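You operate a simulated robot arm through the tools that you are given. There is no shell and no other tool. Be economical: measure what you need, move in short steps, check, and stop when the job is done.

Carry out the task below with a simulated robot arm. There is one attempt and no reset: what you move stays moved.

## Task
Test the load bank's emergency stop under 2 kW of load.
Fine: main switch on, step on, hit the stop; step and main off before you release it; then start the fan again.
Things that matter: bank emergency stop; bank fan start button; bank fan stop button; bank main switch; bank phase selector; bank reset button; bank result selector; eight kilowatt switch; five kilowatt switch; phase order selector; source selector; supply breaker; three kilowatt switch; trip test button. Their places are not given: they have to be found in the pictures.

Only the result counts: the job must be done as asked and must still hold three seconds after the hand-in. Knocking over, shifting, dropping, spilling or breaking anything else fails it.

## Robot
A 7-joint arm with a fingered hand, fixed in place. Base frame: the origin is at the foot of the arm, x ahead of it, y to its left, z up. Units: cm, rad, N and s.
Its first joint turns from -2.897 to 2.897 rad. Payload 4.7 kg.
The TCP is the grasp point between the finger pads, 3.6 cm short of the fingertips. In the tool frame z runs along the fingers and y along their closing line. The gripper opens to 12 cm. The gripper's body begins 4.2 cm behind the TCP. The gripper is a hand of 5 fingers: y runs from the thumb to the fingers, the wrist lies at [-1.8, -12.2, -21] in the tool frame.
Orientation is that of the tool frame in the base frame, as a unit quaternion [w, x, y, z]. With the fingers straight down and the wrist toward the robot, the tool's x, y and z point along [0, 1, 0], [1, 0, 0] and [0, 0, -1] of the base frame.

## Interface
- The arm moves only by the tool jog_arm. Its argument "commands" is a list of rows, each a list of 2 entries, a list of its own where there are three numbers: the shift along the base's x, y, z in cm, then the turn, a rotation vector about the base's x, y, z in rad. In form: [[[tx, ty, tz], [rx, ry, rz]], ...]. A call has 1 to 10 rows; each row is the pose to reach, as a shift and turn from the pose commanded when the call began. Each row takes 0.2 s and may step no farther than 5 cm and 0.15 rad from the row before; otherwise, the whole call is refused. Where a pose cannot be reached the arm comes as near as it can. A force on the tool above 40 N (or 10 N above the force at the start of the call, whichever is more), or a blocked arm, ends the call early, and 0.2 s more pass. In this call time passes only in rows, and 0.2 s behind the last. It gives the time, the measured TCP pose, the force on the tool (base axes), the opening and the grip force at its end, in the units of the frame above (readings bear some noise), with the torque about the TCP (base axes, N m) and any sound that the robot's microphone picked up, and new pictures: "show" is both (left out), scene, wrist or none.
- Cameras (640 x 400 px; columns grow to the right, rows downward): "scene" is fixed at [5.08, 49.94, 142.43]; the picture's right is [-0.45, -0.89, 0.00], its down [-0.59, 0.30, -0.75] and it looks along [0.67, -0.34, -0.66] (base axes); focal length 259 px, centre (320, 200). "wrist" rides on the gripper at [7.3, -9.1, -14.3] in the tool frame; the picture's right is [-0.80, 0.28, -0.53], its down [-0.53, -0.73, 0.42] and it looks along [-0.27, 0.62, 0.74] (tool axes); focal length 234 px, centre (320, 200).
- set_fingers(index, middle, ring, little, thumb_bend, thumb_turn): sets how far each is bent, from 0 (flat) to 1 (curled in); at 0.3 the hand is open as for a grip, at 0.7 the pads meet at the TCP. One left out holds its place. A second passes; each finger stops where it meets its share of the squeeze, and holds until it gets a number again. It is the only way to open and close the hand. It gives what a move gives, with no picture; readings hold the bend of each and the force on index, middle, ring, little, thumb and palm. thumb_turn goes from beside the hand (0) to across from the fingers (1), as for a grip.
- measure_at(camera, pixels): for up to 12 pixels [column, row] of the newest picture of that camera ("zoom" is the newest enlarged one), the place [x, y, z] in the base frame of the surface seen there, good to about 0.2 cm. The clock stands still meanwhile.
- zoom(camera, box): a new picture of the part [left, top, right, bottom] of that camera's present view, enlarged. The clock stands still meanwhile.
- job_done(): hands the job in; it is judged then, once.

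Go step by step. Measure first, check grasps and placings, and put right what went wrong. The budget is 80 turns and 200 pictures, counting those below and the enlarged ones. Unless the task says otherwise, let go and move clear before handing in, and close with one line.

The tools are called as a command line: name --argument value ..., lists and objects as JSON in quotes. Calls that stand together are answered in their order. jog_arm: Moves the arm, as the interface text tells. Its arguments: {"type":"object","properties":{"commands":{"type":"array","items":{"type":"array"}},"show":{"type":"string","enum":["both","scene","wrist","none"]}},"required":["commands"]} The other tools are called the same way: set_fingers (index, middle, ring, little, thumb_bend, thumb_turn) moves the fingers one by one; measure_at (camera, pixels) gives the place of the surface under pixels of a picture; zoom (camera, box) takes an enlarged picture of a part of a camera's view; job_done () hands the job in.

At the start:

```text
clock: 0.0
ee_pos: [41.71, 29.57, 121.03]
orientation: [0.0, 0.708, 0.707, -0.001]
force: [-0.4, 0.6, 0.4]
torque: [-0.03, -0.03, -0.01]
opening: 11.98
gripper_force: 0.1
shape: jaw
bend: [0.3, 0.3, 0.3, 0.3, 0.3, 0.98]
finger forces: [0.0, 0.0, 0.1, 0.0, 0.0, 0.0]
```

scene: 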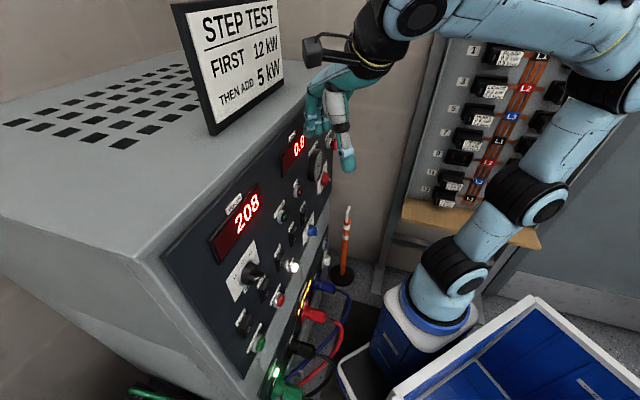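
wrist: 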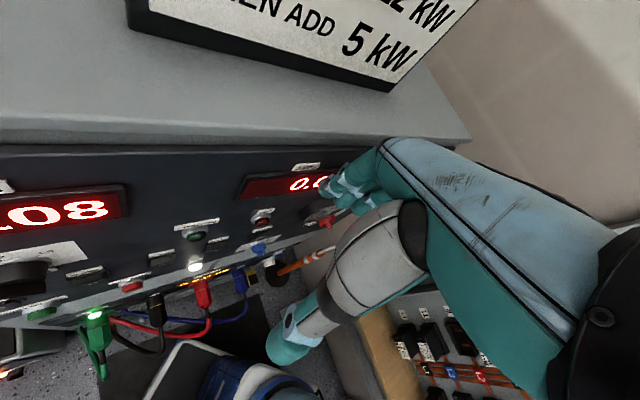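

The panel of the load bank is seen steeply in both pictures (scene px 170-330, 130-390). I enlarge it to read the labels.

zoom --camera "scene" --box '[160, 220, 320, 400]'

zoom --camera "scene" --box '[260, 110, 360, 290]'

zoom --camera "wrist" --box '[0, 140, 200, 340]'

zoom --camera "wrist" --box '[160, 150, 360, 310]'

```text
2.22 times, centred on (240, 310) of scene
```

zoom: 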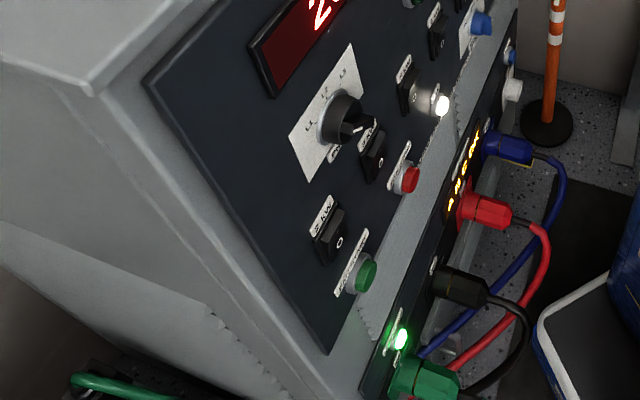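

```text
2.22 times, centred on (310, 200) of scene
```

zoom: 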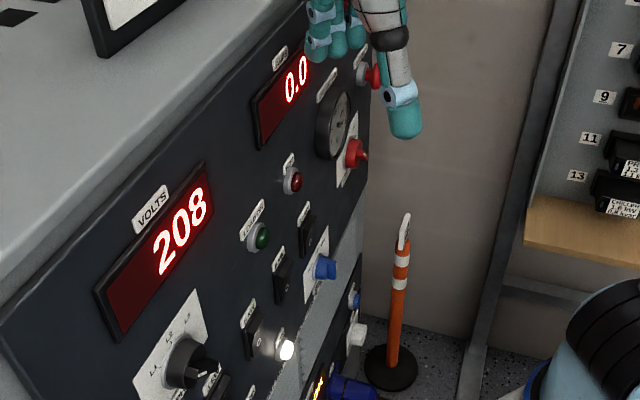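

```text
2.00 times, centred on (100, 240) of wrist
```

zoom: 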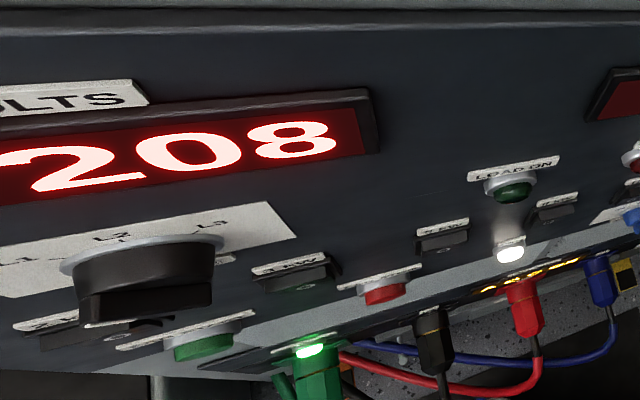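

```text
2.50 times, centred on (260, 230) of wrist
```

zoom: 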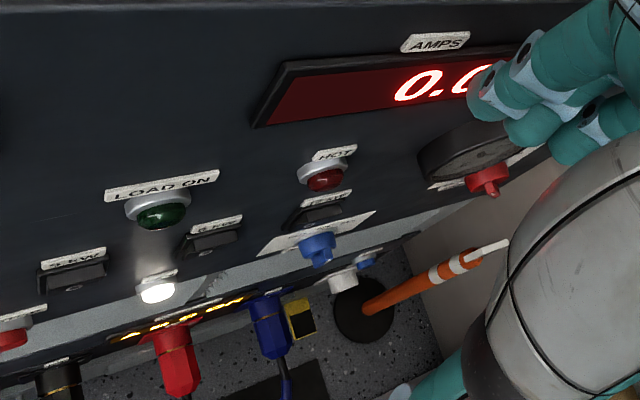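

The panel carries rockers, buttons and selectors whose labels are still too oblique to read. I measure the main features to fix the panel plane.

measure_at --camera "scene" --pixels '[[175, 262], [240, 372], [300, 150], [236, 230], [252, 270], [243, 322], [258, 345], [277, 300], [292, 267], [265, 290], [325, 180], [316, 165]]'

measure_at --camera "wrist" --pixels '[[40, 312], [130, 287], [195, 267], [195, 237], [262, 217], [259, 248], [325, 222], [92, 275], [222, 243], [75, 245], [270, 262], [355, 300]]'

```text
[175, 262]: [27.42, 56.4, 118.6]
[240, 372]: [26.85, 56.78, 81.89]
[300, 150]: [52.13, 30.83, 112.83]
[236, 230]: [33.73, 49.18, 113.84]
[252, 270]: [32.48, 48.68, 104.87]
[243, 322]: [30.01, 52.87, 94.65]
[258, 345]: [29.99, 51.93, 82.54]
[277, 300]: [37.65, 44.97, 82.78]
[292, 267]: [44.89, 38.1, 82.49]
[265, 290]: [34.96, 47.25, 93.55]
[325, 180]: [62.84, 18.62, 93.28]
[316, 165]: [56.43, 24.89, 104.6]
```

```text
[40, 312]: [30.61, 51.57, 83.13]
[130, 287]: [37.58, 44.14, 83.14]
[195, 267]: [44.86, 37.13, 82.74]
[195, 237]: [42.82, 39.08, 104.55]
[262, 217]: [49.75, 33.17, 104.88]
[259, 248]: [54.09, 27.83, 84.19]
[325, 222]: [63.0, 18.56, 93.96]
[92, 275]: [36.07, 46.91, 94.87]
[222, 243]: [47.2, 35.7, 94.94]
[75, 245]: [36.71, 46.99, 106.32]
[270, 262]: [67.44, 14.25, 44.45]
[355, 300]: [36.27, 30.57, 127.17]
```

The panel plane is vertical, facing the robot along about (-0.72,-0.70), with the rows of controls at z≈105, 95 and 83. I back off and yaw the hand toward the panel for a squarer wrist view.

jog_arm --commands '[[[-2, -2, 0], [0, 0, 0.13]], [[-4, -4, 0], [0, 0, 0.26]], [[-6, -6, 0], [0, 0, 0.39]], [[-8, -8, 0], [0, 0, 0.52]], [[-9, -9, 0], [0, 0, 0.65]], [[-9, -9, 0], [0, 0, 0.77]]]'

```text
clock: 1.4
ee_pos: [32.89, 20.52, 121.03]
orientation: [-0.001, 0.39, 0.921, 0.0]
force: [0.9, 0.4, -1.5]
torque: [-0.05, 0.02, -0.02]
opening: 11.96
gripper_force: 0.1
shape: jaw
bend: [0.3, 0.3, 0.3, 0.3, 0.3, 0.98]
finger forces: [0.1, 0.1, 0.0, 0.1, 0.0, 0.0]
```

scene: 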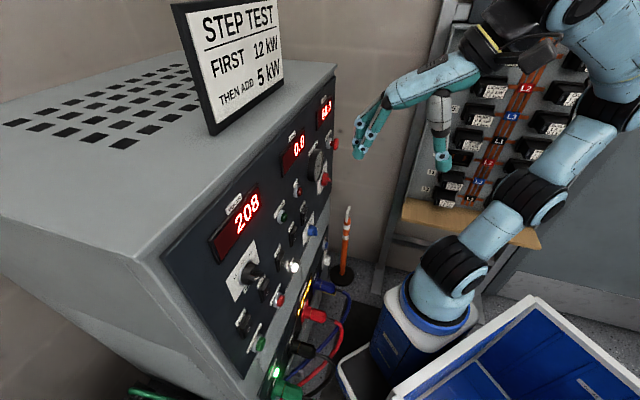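
wrist: 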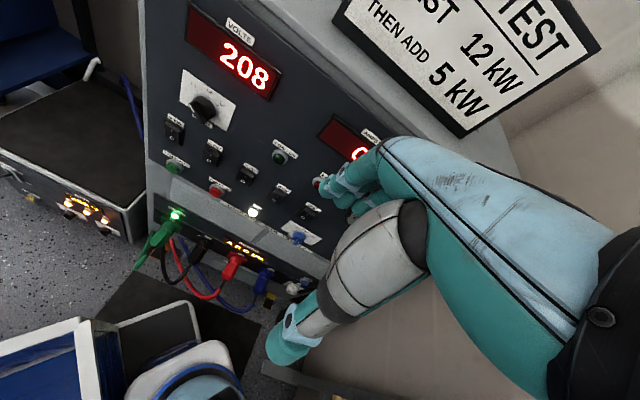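

The wrist now sees most of the panel (px 150-330, 0-270). I enlarge it in both views to read the labels.

zoom --camera "wrist" --box '[145, 80, 265, 190]'

zoom --camera "wrist" --box '[215, 130, 335, 250]'

zoom --camera "wrist" --box '[140, 140, 330, 300]'

zoom --camera "scene" --box '[270, 80, 350, 260]'

```text
3.64 times, centred on (205, 135) of wrist
```

zoom: 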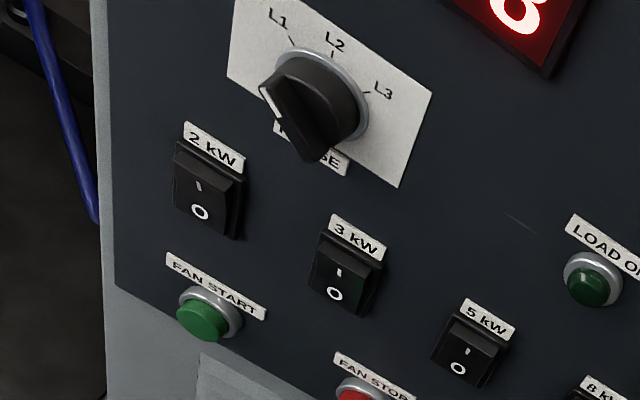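

```text
3.33 times, centred on (275, 190) of wrist
```

zoom: 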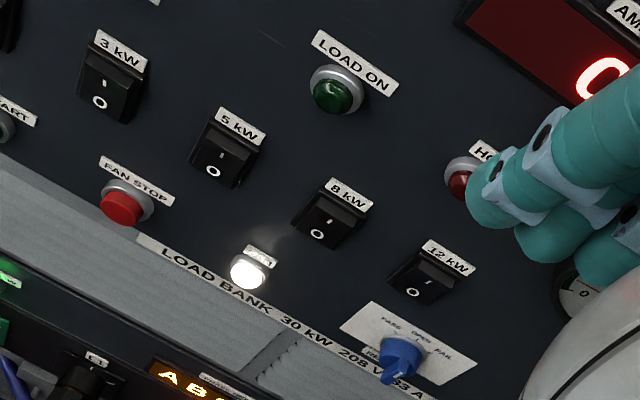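

```text
2.50 times, centred on (235, 220) of wrist
```

zoom: 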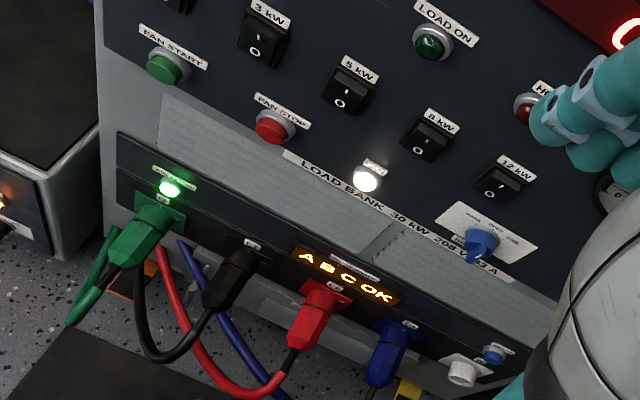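

```text
2.22 times, centred on (310, 170) of scene
```

zoom: 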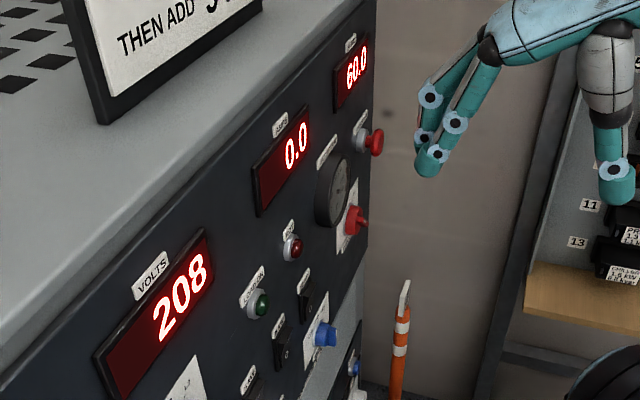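

The 2 kW rocker is at wrist px (176,130), fan start at (175,167), fan stop at (215,190), and the lit white fan lamp at (252,212). The right part has a red mushroom at scene (333,144) and a red rotary at (325,178), so I measure those and zoom in.

zoom --camera "scene" --box '[305, 125, 350, 195]'

measure_at --camera "scene" --pixels '[[334, 144], [329, 143], [326, 178], [322, 180], [318, 184], [322, 188], [317, 165]]'

measure_at --camera "wrist" --pixels '[[174, 166], [215, 190], [176, 131], [174, 139], [177, 125], [213, 153], [254, 214], [180, 158]]'

```text
5.71 times, centred on (328, 160) of scene
```

zoom: 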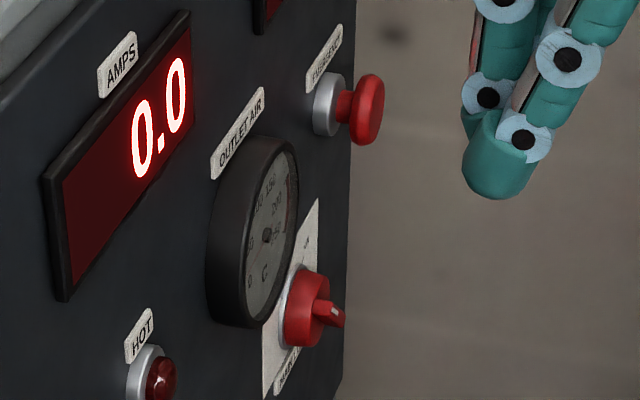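

```text
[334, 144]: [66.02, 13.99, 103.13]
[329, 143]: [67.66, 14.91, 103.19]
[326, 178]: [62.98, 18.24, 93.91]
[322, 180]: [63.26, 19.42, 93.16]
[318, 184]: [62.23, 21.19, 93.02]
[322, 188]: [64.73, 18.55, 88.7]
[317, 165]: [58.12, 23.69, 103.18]
```

```text
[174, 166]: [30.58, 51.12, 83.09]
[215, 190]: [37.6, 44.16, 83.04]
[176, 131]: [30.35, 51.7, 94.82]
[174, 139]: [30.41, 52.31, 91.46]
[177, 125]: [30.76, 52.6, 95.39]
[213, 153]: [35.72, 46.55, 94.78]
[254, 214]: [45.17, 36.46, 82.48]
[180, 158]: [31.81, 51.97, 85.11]
```

The mushroom is labelled EMERGENCY at about (66,14,103), and the main switch is a red rotary on a white plate at about (63,18.4,93.4). I make a pointing hand (index straight, the rest curled) and pitch it toward the panel's right part for a closer look.

set_fingers --index 0 --middle 1 --ring 1 --little 1 --thumb_bend 0.6 --thumb_turn 0

jog_arm --commands '[[[2.2, -1.5, -2.5], [0.09, -0.093, 0]], [[4.4, -3, -5], [0.18, -0.187, 0]], [[6.6, -4.5, -7.5], [0.271, -0.28, 0]], [[8.8, -6, -10], [0.361, -0.374, 0]], [[11, -7.5, -12.5], [0.452, -0.467, 0]], [[13.2, -9, -15], [0.542, -0.561, 0]], [[15.4, -10.5, -17.5], [0.632, -0.654, 0]], [[17.6, -12, -20], [0.723, -0.748, 0]]]'

```text
clock: 2.4
ee_pos: [32.76, 20.58, 121.12]
orientation: [0.0, 0.39, 0.921, 0.0]
force: [-0.5, -0.5, 0.5]
torque: [0.0, 0.01, 0.0]
opening: 14.13
gripper_force: 0.1
shape: fingers
bend: [0.0, 1.0, 1.0, 1.0, 0.6, 0.0]
finger forces: [0.1, 0.0, 0.0, 0.0, 0.1, 0.0]
```

```text
clock: 4.2
ee_pos: [46.05, 12.7, 114.67]
orientation: [0.156, 0.491, 0.827, 0.224]
force: [0.4, -1.6, -0.1]
torque: [0.03, 0.02, 0.04]
opening: 14.1
gripper_force: 0.0
shape: fingers
bend: [0.0, 1.0, 1.0, 1.0, 0.6, 0.0]
finger forces: [0.1, 0.0, 0.0, 0.0, 0.0, 0.0]
out of reach, approached as far as the arm can: row 3, 4, 5, 6, 7, 8
```

scene: 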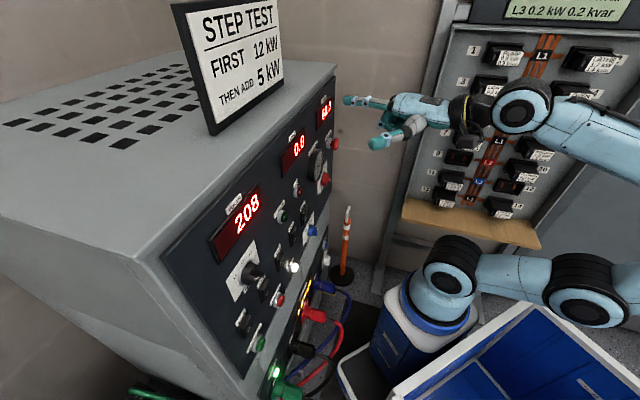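
wrist: 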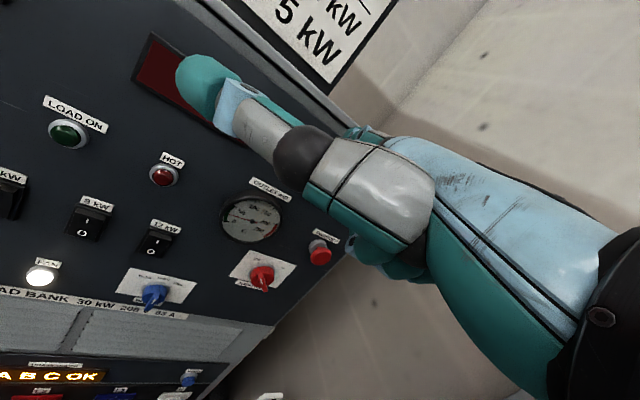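

The hand stopped short at pitch ≈0.54 rad, but the main switch (263,275) and the emergency button (320,252) are in clear view. I zoom in on them.

zoom --camera "wrist" --box '[220, 225, 340, 300]'

measure_at --camera "wrist" --pixels '[[264, 285], [262, 279], [261, 271], [242, 272], [285, 268], [321, 257], [318, 247], [205, 80], [120, 125], [320, 155]]'

zoom --camera "scene" --box '[320, 70, 480, 170]'

```text
5.33 times, centred on (280, 262) of wrist
```

zoom: 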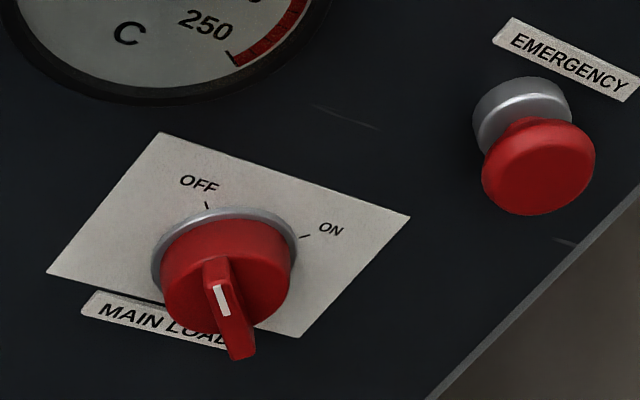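

```text
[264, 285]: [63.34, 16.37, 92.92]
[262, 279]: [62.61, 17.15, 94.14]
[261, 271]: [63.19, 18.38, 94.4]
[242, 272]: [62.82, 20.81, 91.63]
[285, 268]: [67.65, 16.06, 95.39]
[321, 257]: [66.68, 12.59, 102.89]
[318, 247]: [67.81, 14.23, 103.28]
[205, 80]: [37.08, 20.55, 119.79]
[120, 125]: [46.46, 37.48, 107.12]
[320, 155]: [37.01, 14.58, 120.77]
```

```text
4.00 times, centred on (400, 120) of scene
```

zoom: 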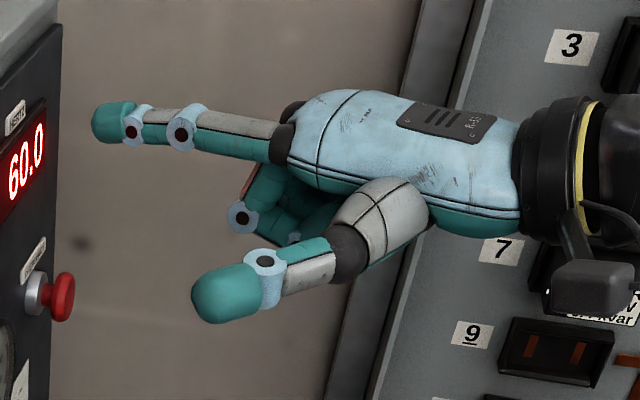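

OFF sits up-left and ON up-right of the main knob, so it needs a clockwise turn of roughly 90°. The thumb hides the index finger from the wrist camera, so I try a different thumb pose and locate the index tip (scene px 345,100).

measure_at --camera "scene" --pixels '[[346, 100], [352, 101], [365, 102], [385, 106], [376, 143]]'

set_fingers --thumb_bend 1 --thumb_turn 1

zoom --camera "wrist" --box '[0, 0, 640, 400]'

zoom --camera "scene" --box '[320, 70, 480, 170]'

```text
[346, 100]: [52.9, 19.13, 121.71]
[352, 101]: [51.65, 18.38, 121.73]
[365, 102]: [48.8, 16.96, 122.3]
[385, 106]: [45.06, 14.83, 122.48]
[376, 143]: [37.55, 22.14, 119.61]
```

```text
clock: 5.2
ee_pos: [46.14, 12.71, 114.51]
orientation: [0.156, 0.491, 0.828, 0.223]
force: [-0.4, 0.7, 0.5]
torque: [0.0, 0.02, 0.0]
opening: 5.66
gripper_force: 0.1
shape: fingers
bend: [0.0, 1.0, 1.0, 1.0, 1.0, 1.0]
finger forces: [0.0, 0.1, 0.0, 0.0, 0.0, 0.0]
```

```text
1.00 times, centred on (320, 200) of wrist
```

zoom: 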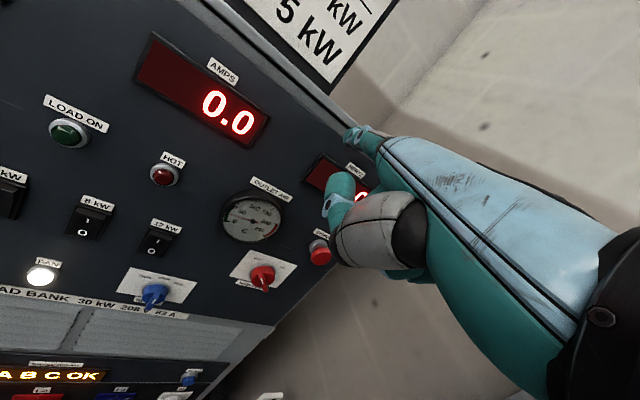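

```text
4.00 times, centred on (400, 120) of scene
```

zoom: 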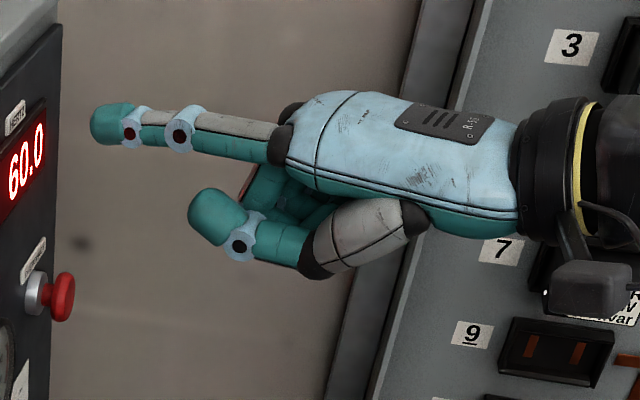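

The index tip sits about 12 cm along tool y from the TCP, and the thumb is now out of its way. I test a small retreat to learn which reference pose the next call starts from.

jog_arm --commands '[[[0, 0, 1], [0, 0, 0]]]' --show "none"

measure_at --camera "scene" --pixels '[[440, 330], [435, 350], [430, 290]]'

```text
clock: 5.6
ee_pos: [46.16, 12.78, 115.7]
orientation: [0.156, 0.491, 0.827, 0.224]
force: [0.4, 0.6, 0.5]
torque: [0.01, -0.01, -0.02]
opening: 5.69
gripper_force: 0.0
shape: fingers
bend: [0.0, 1.0, 1.0, 1.0, 1.0, 1.0]
finger forces: [0.0, 0.0, 0.1, 0.0, 0.0, 0.0]
```

```text
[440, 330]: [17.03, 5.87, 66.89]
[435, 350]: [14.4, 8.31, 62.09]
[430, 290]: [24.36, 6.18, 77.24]
```

The reference is the reached pose. Now I lower the pointing hand to about 6 cm in front of and left of the main switch, with the finger squared to the panel.

jog_arm --commands '[[[0.6, -0.9, -4], [-0.03, 0.04, 0.043]], [[1.6, -1.8, -8], [-0.06, 0.08, 0.087]], [[2.6, -2.8, -12.3], [-0.09, 0.12, 0.13]], [[3.6, -3.8, -16.5], [-0.12, 0.16, 0.173]], [[4.7, -4.8, -20.8], [-0.15, 0.2, 0.217]], [[5.8, -5.8, -25], [-0.184, 0.24, 0.26]]]'

```text
clock: 7.0
ee_pos: [51.67, 6.78, 90.95]
orientation: [0.071, 0.385, 0.914, 0.106]
force: [0.0, 0.0, 0.4]
torque: [-0.02, -0.02, -0.04]
opening: 5.69
gripper_force: 0.1
shape: fingers
bend: [0.0, 1.0, 1.0, 1.0, 1.0, 1.0]
finger forces: [0.0, 0.0, 0.0, 0.1, 0.0, 0.0]
```

scene: 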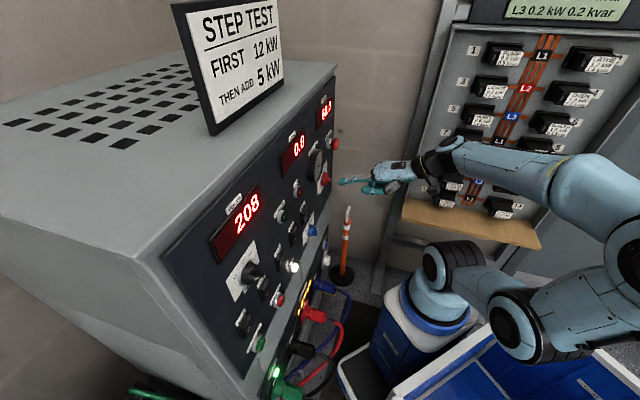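
wrist: 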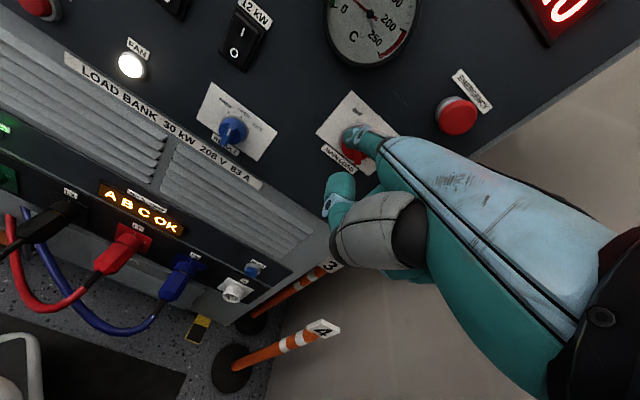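

The index tip is at wrist (352,133) and scene (342,181). I measure it to calibrate the tip.

zoom --camera "wrist" --box '[310, 80, 430, 180]'

zoom --camera "scene" --box '[310, 150, 390, 200]'

measure_at --camera "wrist" --pixels '[[345, 130], [350, 126], [352, 132], [355, 137], [347, 138], [364, 140]]'

measure_at --camera "scene" --pixels '[[339, 181], [341, 181], [344, 181], [342, 183], [350, 180], [341, 179]]'

```text
4.00 times, centred on (370, 130) of wrist
```

zoom: 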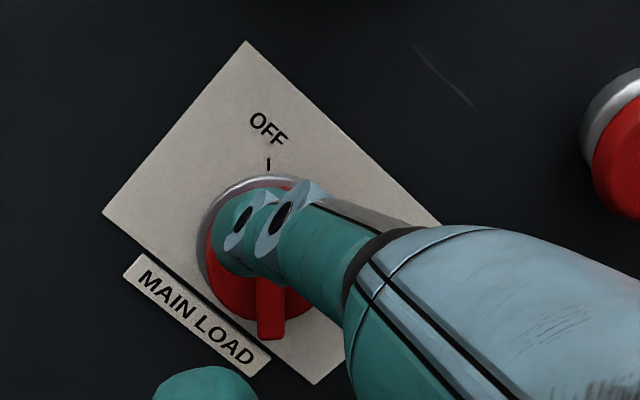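

```text
8.00 times, centred on (350, 175) of scene
```

zoom: 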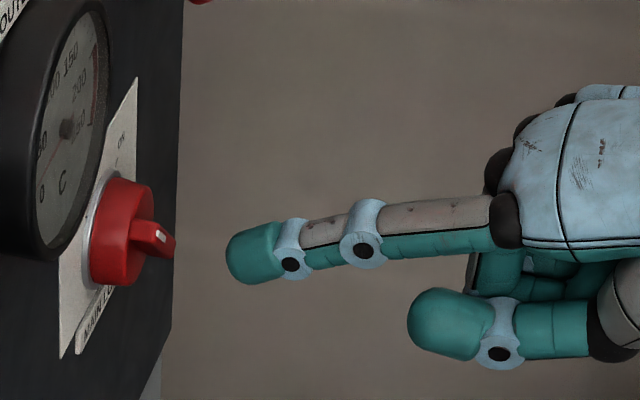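

```text
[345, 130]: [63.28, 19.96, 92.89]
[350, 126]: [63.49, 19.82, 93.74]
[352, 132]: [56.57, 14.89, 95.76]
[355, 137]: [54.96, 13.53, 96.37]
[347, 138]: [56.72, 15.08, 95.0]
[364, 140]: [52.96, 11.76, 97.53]
```

```text
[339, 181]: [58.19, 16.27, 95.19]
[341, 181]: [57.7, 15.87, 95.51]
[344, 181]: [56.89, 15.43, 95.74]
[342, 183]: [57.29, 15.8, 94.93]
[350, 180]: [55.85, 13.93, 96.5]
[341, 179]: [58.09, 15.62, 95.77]
```

The tip ball centre is at about (58,15.4,94.8). I measure the knob and bar in the enlarged view to plan the push.

measure_at --camera "zoom" --pixels '[[160, 237], [170, 245], [150, 228], [140, 222], [150, 205], [135, 270], [120, 185], [115, 285], [130, 125], [80, 345], [133, 240], [152, 246]]'

```text
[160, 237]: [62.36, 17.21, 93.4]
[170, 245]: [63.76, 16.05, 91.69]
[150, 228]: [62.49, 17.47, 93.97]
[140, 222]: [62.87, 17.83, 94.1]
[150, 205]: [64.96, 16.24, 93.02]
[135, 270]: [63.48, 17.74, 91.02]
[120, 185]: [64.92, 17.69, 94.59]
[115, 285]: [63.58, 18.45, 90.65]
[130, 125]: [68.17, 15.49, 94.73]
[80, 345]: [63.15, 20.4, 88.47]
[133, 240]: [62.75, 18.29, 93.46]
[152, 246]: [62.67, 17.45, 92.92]
```

Knob centre is at about u=32.7, z=92.8, with the bar standing from h=1.7 to 2.75 and pointing up-left. I insert the fingertip to the left and below the bar's pointer end, without touching it yet.

jog_arm --commands '[[[0.32, -0.33, -2.4], [0, 0, 0]], [[1.86, 1.2, -2.4], [0, 0, 0]], [[3.4, 2.74, -2.4], [0, 0, 0]]]' --show "none"

zoom --camera "wrist" --box '[290, 80, 410, 180]'

zoom --camera "scene" --box '[300, 150, 380, 200]'

```text
clock: 7.8
ee_pos: [54.96, 9.39, 88.47]
orientation: [0.071, 0.387, 0.913, 0.105]
force: [-9.2, -7.4, 2.8]
torque: [0.47, -0.49, 0.16]
opening: 5.47
gripper_force: 5.8
shape: fingers
bend: [0.01, 1.0, 1.0, 1.0, 1.0, 1.0]
finger forces: [11.4, 0.1, 0.1, 0.0, 0.0, 0.1]
```

```text
4.00 times, centred on (350, 130) of wrist
```

zoom: 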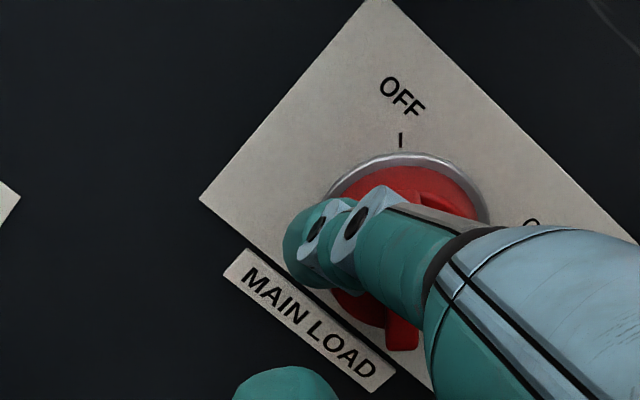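

```text
8.00 times, centred on (340, 175) of scene
```

zoom: 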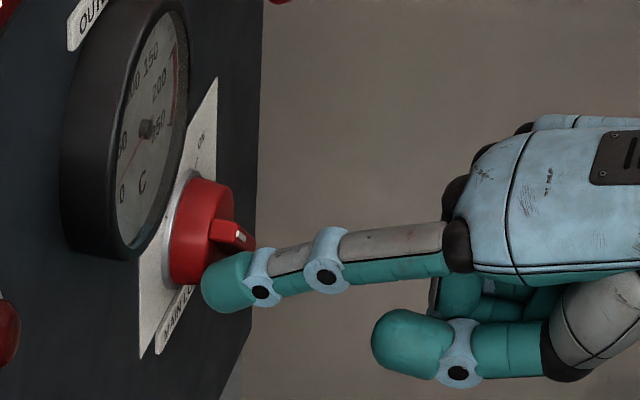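

The fingertip rests on the disc face (11 N) just left of the bar, as planned. I lift a hair and sweep it clockwise around the knob to turn it to ON.

jog_arm --commands '[[[-0.18, -0.18, 0], [0, 0, 0]], [[0.22, -0.58, 0.45], [0, 0, 0]], [[0.31, -0.67, 1.0], [0, 0, 0]], [[0.52, -0.88, 1.5], [0, 0, 0]], [[0.84, -1.2, 1.86], [0, 0, 0]], [[1.33, -1.7, 2.06], [0, 0, 0]], [[1.53, -1.9, 2.06], [0, 0, 0]]]' --show "none"

zoom --camera "wrist" --box '[290, 80, 410, 180]'

zoom --camera "scene" --box '[300, 150, 380, 200]'

```text
clock: 9.4
ee_pos: [56.46, 7.8, 90.5]
orientation: [0.07, 0.387, 0.913, 0.106]
force: [-2.1, 2.9, 0.0]
torque: [-0.01, -0.08, 0.32]
opening: 5.76
gripper_force: 0.8
shape: fingers
bend: [0.0, 1.0, 1.0, 1.0, 1.0, 1.0]
finger forces: [2.2, 0.1, 0.0, 0.0, 0.0, 0.0]
```

```text
4.00 times, centred on (350, 130) of wrist
```

zoom: 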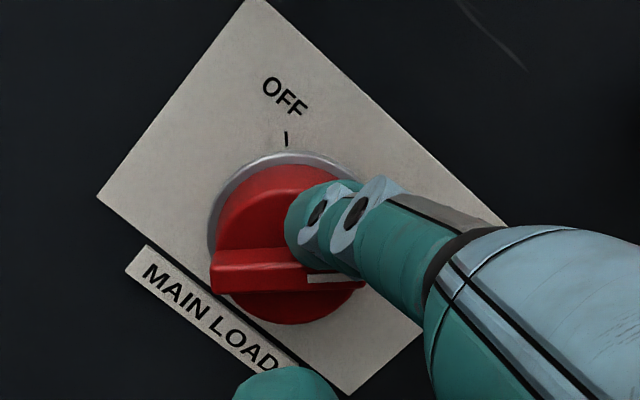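

```text
8.00 times, centred on (340, 175) of scene
```

zoom: 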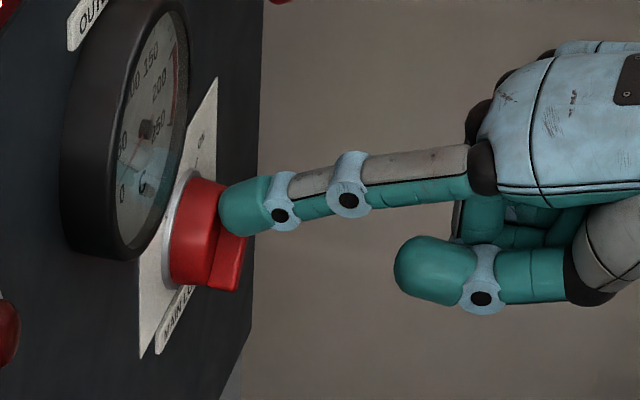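

The knob bar has turned 90°, now pointing at ON. I retract and check.

jog_arm --commands '[[[-2.2, -2.2, 0], [0, 0, 0]], [[-4.4, -4.4, 0], [0, 0, 0]], [[-7.9, -1.0, 0], [0, 0, 0]], [[-11.4, 2.5, 0], [0, 0, 0]]]'

zoom --camera "scene" --box '[290, 80, 370, 200]'

```text
clock: 10.4
ee_pos: [45.05, 10.24, 90.54]
orientation: [0.071, 0.386, 0.914, 0.104]
force: [0.3, 1.0, -0.1]
torque: [0.03, -0.03, -0.01]
opening: 5.71
gripper_force: 0.0
shape: fingers
bend: [0.0, 1.0, 1.0, 1.0, 1.0, 1.0]
finger forces: [0.1, 0.2, 0.0, 0.0, 0.1, 0.1]
```

scene: 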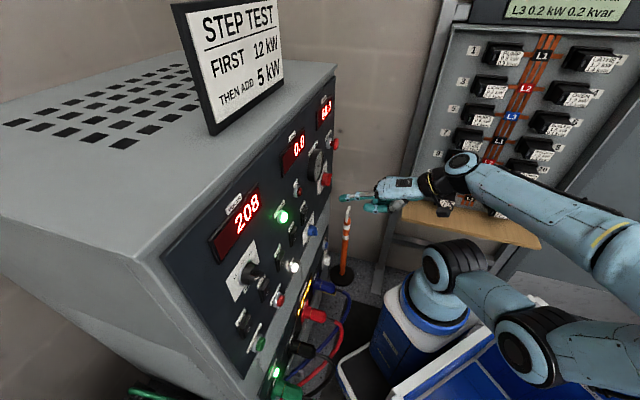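
wrist: 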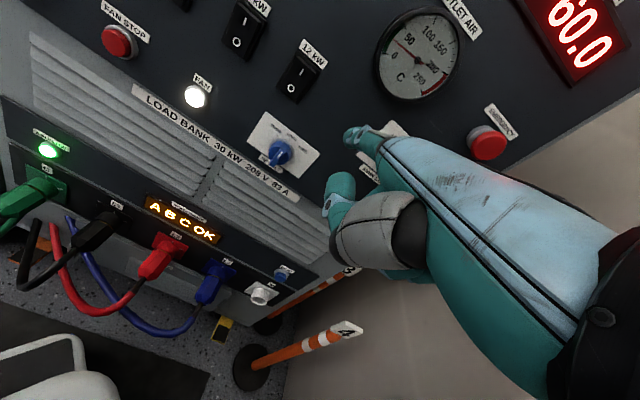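

```text
3.33 times, centred on (330, 140) of scene
```

zoom: 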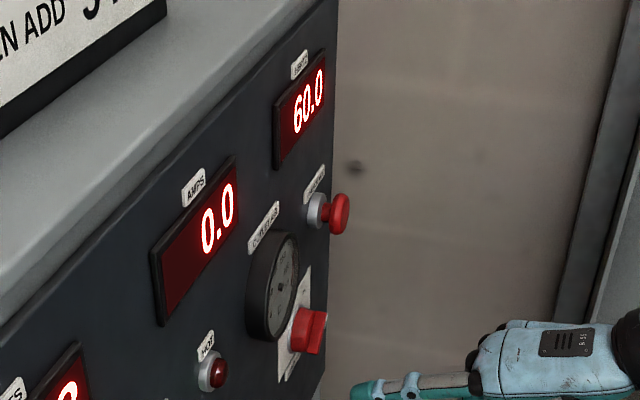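

The LOAD ON lamp (282,216) is lit, so the main switch is ON. Now I travel left to stand in front of the 2 kW rocker.

jog_arm --commands '[[[-3.03, 3.44, 0.46], [-0.016, 0.019, 0.019]], [[-6.06, 6.88, 0.92], [-0.032, 0.038, 0.038]], [[-9.1, 10.3, 1.4], [-0.049, 0.057, 0.056]], [[-12.1, 13.75, 1.85], [-0.065, 0.077, 0.075]], [[-15.2, 17.2, 2.3], [-0.081, 0.096, 0.094]], [[-18.2, 20.6, 2.8], [-0.098, 0.115, 0.113]], [[-21.2, 24.1, 3.2], [-0.114, 0.134, 0.131]], [[-24.25, 27.5, 3.7], [-0.13, 0.153, 0.15]]]'

```text
clock: 12.0
ee_pos: [42.87, 26.65, 93.31]
orientation: [0.042, 0.597, 0.801, 0.015]
force: [9.8, -61.3, 10.0]
torque: [0.91, -0.64, -6.71]
opening: 5.44
gripper_force: 37.0
shape: fingers
bend: [0.02, 1.0, 1.0, 1.0, 1.0, 1.0]
finger forces: [75.3, 0.1, 0.1, 0.0, 0.0, 0.1]
stopped in row 7: the force on the tool passed its limit (the readings are from after the stop); the commanded pose is now the measured one
```

scene: 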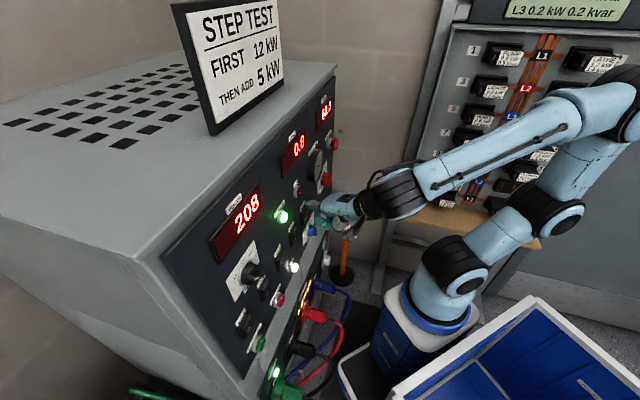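
wrist: 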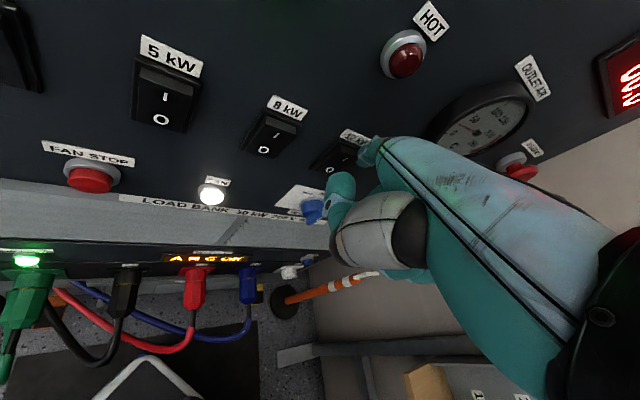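

The arm lost the requested pose on the way: heading fell to about 17°, and the tip pressed the panel by the 12 kW rocker (force 61 N). I pull straight back and check what was touched.

jog_arm --commands '[[[-2, -2, 0], [0, 0, 0]], [[-4, -5, 0], [0, 0, 0]], [[-6, -8, 0], [0, 0, 0]]]'

zoom --camera "scene" --box '[220, 180, 340, 340]'

```text
clock: 12.8
ee_pos: [36.99, 19.13, 93.49]
orientation: [0.042, 0.592, 0.804, 0.017]
force: [0.3, -0.1, 0.1]
torque: [0.01, 0.0, -0.01]
opening: 5.7
gripper_force: 0.1
shape: fingers
bend: [0.0, 1.0, 1.0, 1.0, 1.0, 1.0]
finger forces: [0.0, 0.0, 0.0, 0.1, 0.0, 0.1]
```

scene: 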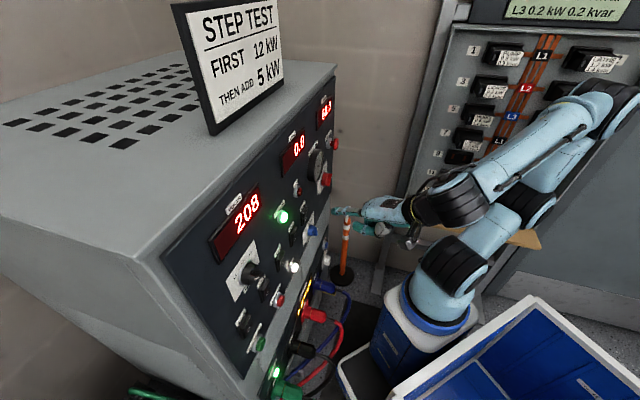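
wrist: 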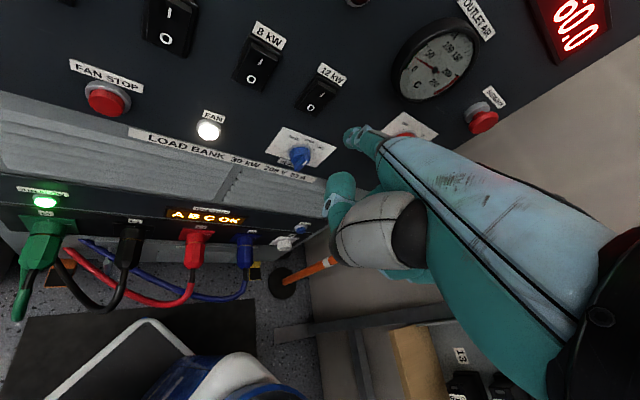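

```text
2.50 times, centred on (280, 260) of scene
```

zoom: 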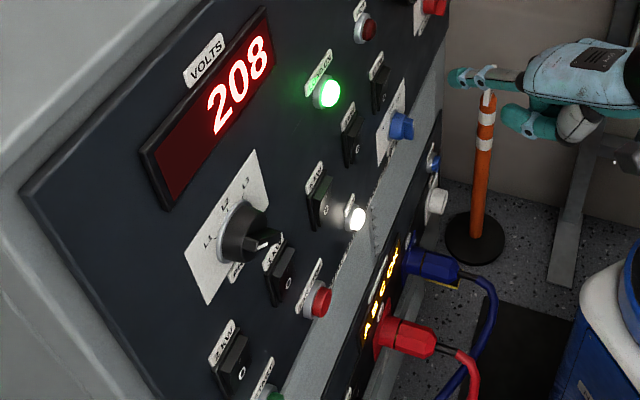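

Nothing toggled: all rockers still show O, amps read 0.0 and LOAD ON is lit. I go up and re-yaw the hand there to recover a natural arm posture before moving left.

jog_arm --commands '[[[0, 0, 4], [0, 0, 0.1]], [[0, 0, 8], [0, 0, 0.2]], [[0, 0, 12], [0, 0, 0.3]], [[0, 0, 16], [0, 0, 0.4]], [[0, 0, 20], [0, 0, 0.5]], [[0, 0, 24], [0, 0, 0.6]]]'

```text
clock: 14.2
ee_pos: [36.87, 19.35, 117.4]
orientation: [0.034, 0.328, 0.944, 0.029]
force: [0.0, 0.4, 0.7]
torque: [-0.04, 0.0, 0.0]
opening: 5.71
gripper_force: 0.0
shape: fingers
bend: [0.0, 1.0, 1.0, 1.0, 1.0, 1.0]
finger forces: [0.1, 0.0, 0.1, 0.1, 0.0, 0.1]
```

scene: 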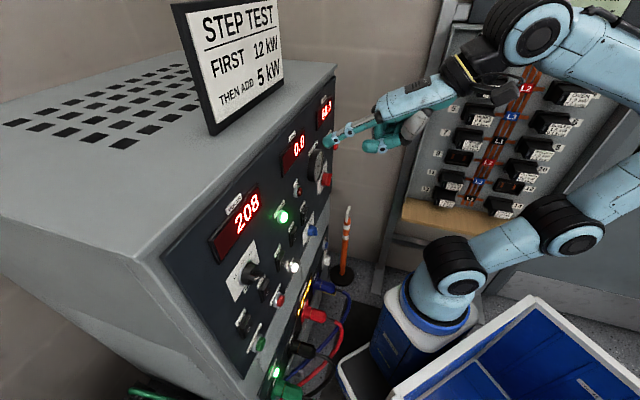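
wrist: 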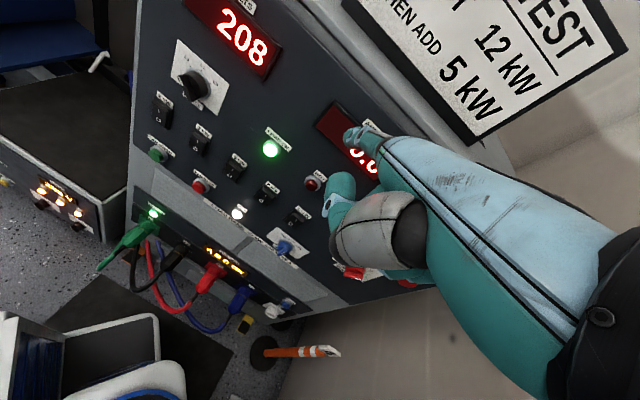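

Posture recovered at heading 52°, z 117. I move left at this height in small steps.

jog_arm --commands '[[[-3, 2.7, 0], [-0.01, 0.01, 0.02]], [[-6, 5.4, 0], [-0.03, 0.02, 0.04]], [[-9, 8.1, 0], [-0.04, 0.03, 0.06]], [[-12, 10.8, 0], [-0.05, 0.04, 0.08]], [[-15, 13.5, 0], [-0.06, 0.05, 0.1]], [[-18, 16.2, 0], [-0.07, 0.05, 0.12]]]'

```text
clock: 15.6
ee_pos: [18.63, 35.42, 117.42]
orientation: [0.021, 0.271, 0.962, -0.011]
force: [0.8, -0.5, 0.3]
torque: [0.04, 0.03, 0.06]
opening: 5.71
gripper_force: 0.0
shape: fingers
bend: [0.0, 1.0, 1.0, 1.0, 1.0, 1.0]
finger forces: [0.0, 0.1, 0.0, 0.0, 0.0, 0.1]
```

scene: 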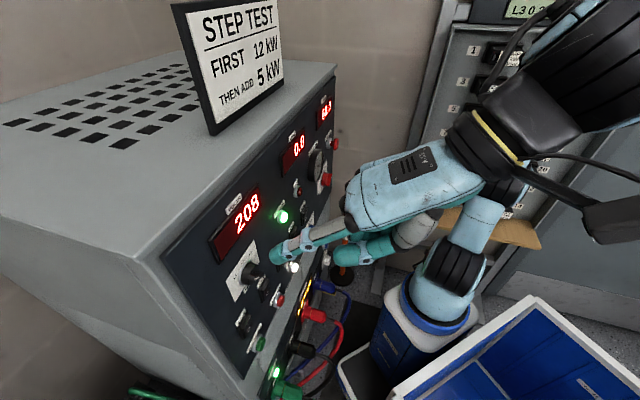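
wrist: 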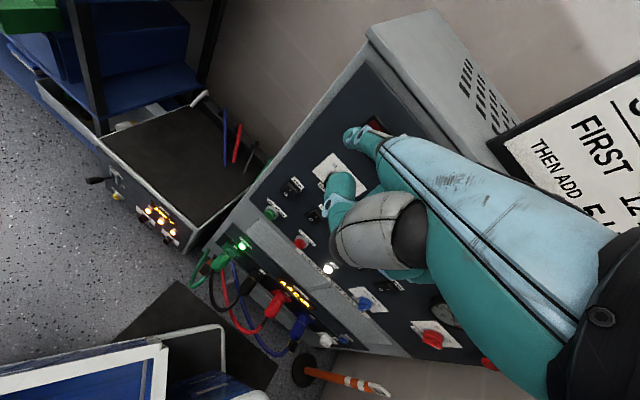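

That worked: the tip is now about 10 cm in front of the panel above the 2 kW column. I descend in steps to the rocker's height.

jog_arm --commands '[[[0.1, -0.1, -4.4], [0, 0, 0]], [[0.2, -0.2, -8.8], [0, 0, 0]], [[0.3, -0.3, -13.2], [0, 0, 0]], [[0.4, -0.4, -17.6], [0, 0, 0]], [[0.5, -0.5, -22], [0, 0, 0]]]'

```text
clock: 16.8
ee_pos: [19.24, 34.92, 95.48]
orientation: [0.02, 0.271, 0.962, -0.01]
force: [-0.2, 0.4, 0.1]
torque: [0.02, -0.02, 0.01]
opening: 5.71
gripper_force: 0.1
shape: fingers
bend: [0.0, 1.0, 1.0, 1.0, 1.0, 1.0]
finger forces: [0.0, 0.0, 0.0, 0.0, 0.0, 0.0]
```

scene: 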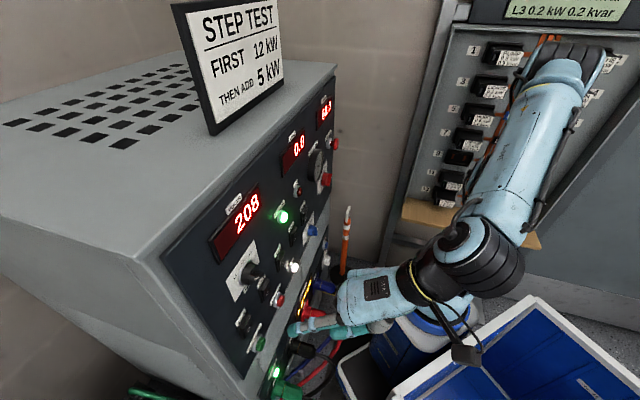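
wrist: 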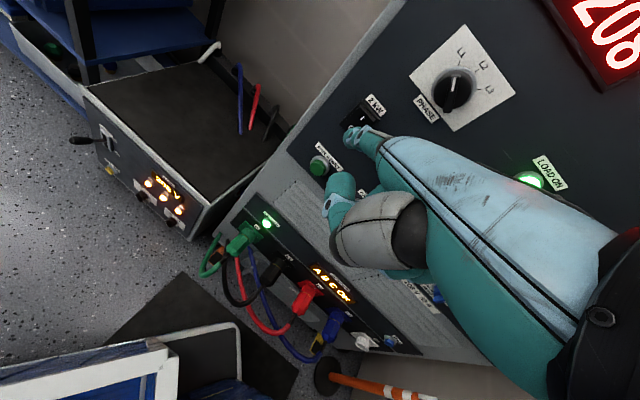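

Reached: the tip is in front of the 2 kW rocker (wrist px 360,115). I zoom and measure the rocker and fingertip.

zoom --camera "wrist" --box '[300, 80, 420, 180]'

zoom --camera "scene" --box '[220, 290, 340, 365]'

measure_at --camera "scene" --pixels '[[290, 330], [293, 328], [293, 332], [297, 327]]'

measure_at --camera "zoom" --pixels '[[120, 125], [110, 155], [120, 180], [105, 140], [135, 165], [130, 150], [185, 265], [200, 270]]'

```text
4.00 times, centred on (360, 130) of wrist
```

zoom: 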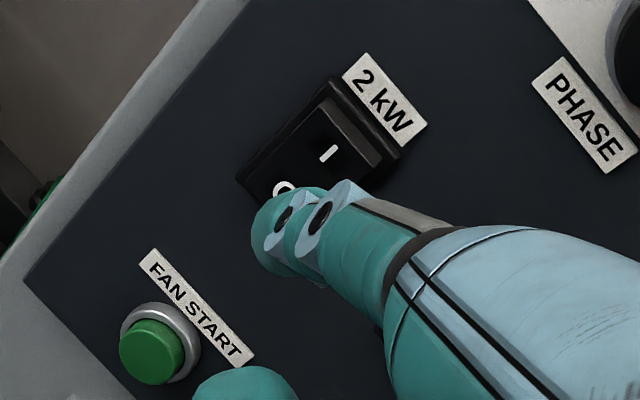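

```text
5.33 times, centred on (280, 328) of scene
```

zoom: 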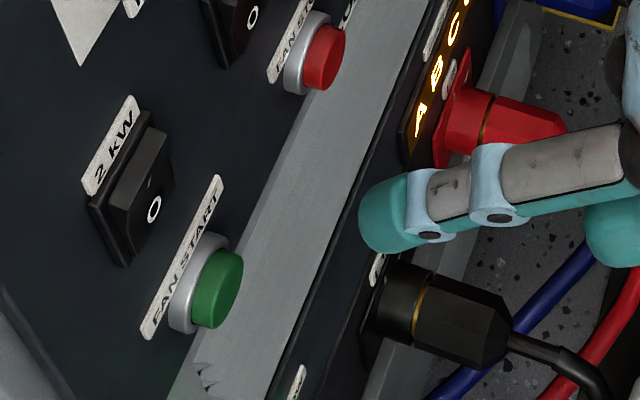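

```text
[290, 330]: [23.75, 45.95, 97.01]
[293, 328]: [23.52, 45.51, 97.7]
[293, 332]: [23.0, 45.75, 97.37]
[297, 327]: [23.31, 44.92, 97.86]
```

```text
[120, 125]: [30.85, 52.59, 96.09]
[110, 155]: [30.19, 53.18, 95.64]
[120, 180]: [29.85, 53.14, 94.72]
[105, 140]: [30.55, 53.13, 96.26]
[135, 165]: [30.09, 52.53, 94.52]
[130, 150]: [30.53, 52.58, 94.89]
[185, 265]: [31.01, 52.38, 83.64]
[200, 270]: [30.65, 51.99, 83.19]
```

The upper (I) half stands out, as expected for OFF. I take a few more points on its face.

measure_at --camera "zoom" --pixels '[[158, 150], [155, 165], [158, 185], [153, 208], [150, 230], [130, 255], [168, 140], [218, 285], [235, 270], [225, 310]]'

```text
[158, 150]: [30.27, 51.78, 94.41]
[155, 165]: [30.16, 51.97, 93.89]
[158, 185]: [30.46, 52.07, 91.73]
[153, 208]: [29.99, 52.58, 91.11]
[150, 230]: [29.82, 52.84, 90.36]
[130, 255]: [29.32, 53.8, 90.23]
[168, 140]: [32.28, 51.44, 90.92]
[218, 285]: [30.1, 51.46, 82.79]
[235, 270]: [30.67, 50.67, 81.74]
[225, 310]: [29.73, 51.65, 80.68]
```

The rocker's I face centre is about u=-15.5, z=94.3, h=1.2, and the tip calibration matches. I approach and press in small steps.

jog_arm --commands '[[[2.5, 2.6, -1.5], [0, 0, 0]], [[5.04, 5.29, -2.1], [0, 0, 0]], [[5.47, 5.71, -2.1], [0, 0, 0]], [[5.82, 6.07, -2.1], [0, 0, 0]], [[6.17, 6.42, -2.1], [0, 0, 0]], [[6.4, 6.65, -2.1], [0, 0, 0]]]' --show "none"

zoom --camera "wrist" --box '[300, 60, 420, 160]'

zoom --camera "scene" --box '[160, 170, 340, 365]'

```text
clock: 18.2
ee_pos: [25.54, 41.57, 93.15]
orientation: [0.02, 0.27, 0.963, -0.011]
force: [-12.7, -12.2, 6.2]
torque: [0.59, -0.19, 0.75]
opening: 4.95
gripper_force: 9.7
shape: fingers
bend: [0.03, 1.0, 1.0, 1.0, 1.0, 1.0]
finger forces: [18.0, 0.1, 0.1, 0.1, 0.0, 0.0]
```

```text
4.00 times, centred on (360, 110) of wrist
```

zoom: 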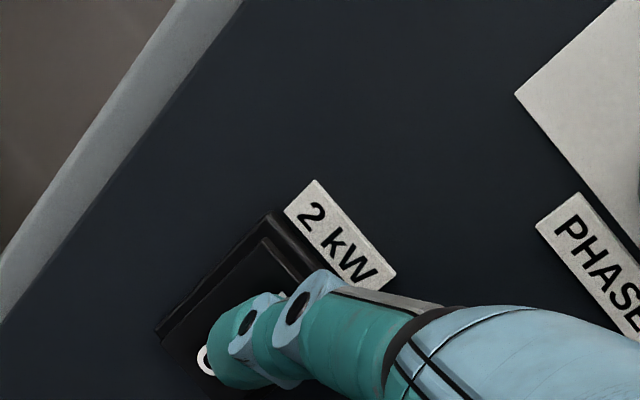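

```text
2.05 times, centred on (250, 268) of scene
```

zoom: 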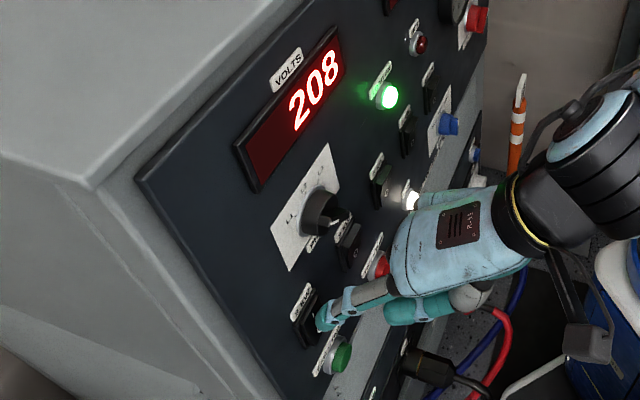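

The tip bears on the rocker with 18 N, but I can't tell whether it flipped. I back off a little and look at the rocker and the amps.

jog_arm --commands '[[[-1.4, -1.4, 0], [0, 0, 0]], [[-2.8, -2.8, 0], [0, 0, 0]]]' --show "none"

zoom --camera "wrist" --box '[300, 60, 420, 160]'

zoom --camera "scene" --box '[220, 110, 340, 340]'

```text
clock: 18.8
ee_pos: [22.87, 38.7, 93.14]
orientation: [0.021, 0.27, 0.962, -0.012]
force: [0.6, 0.3, 0.7]
torque: [0.02, 0.01, 0.01]
opening: 5.7
gripper_force: 0.1
shape: fingers
bend: [0.0, 1.0, 1.0, 1.0, 1.0, 1.0]
finger forces: [0.1, 0.1, 0.1, 0.1, 0.0, 0.0]
```

```text
4.00 times, centred on (360, 110) of wrist
```

zoom: 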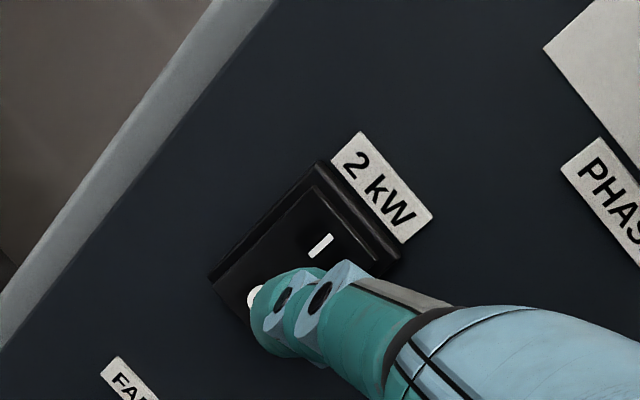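

```text
1.74 times, centred on (280, 225) of scene
```

zoom: 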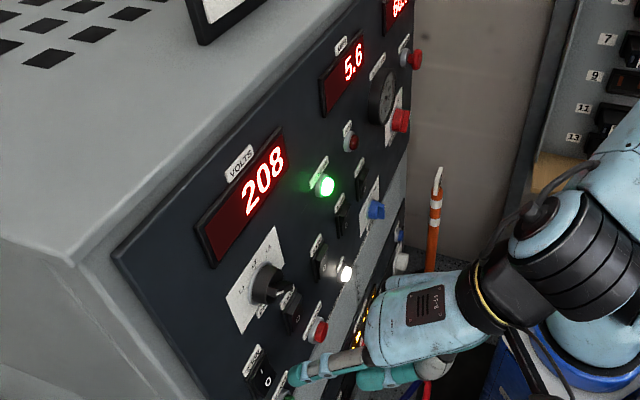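

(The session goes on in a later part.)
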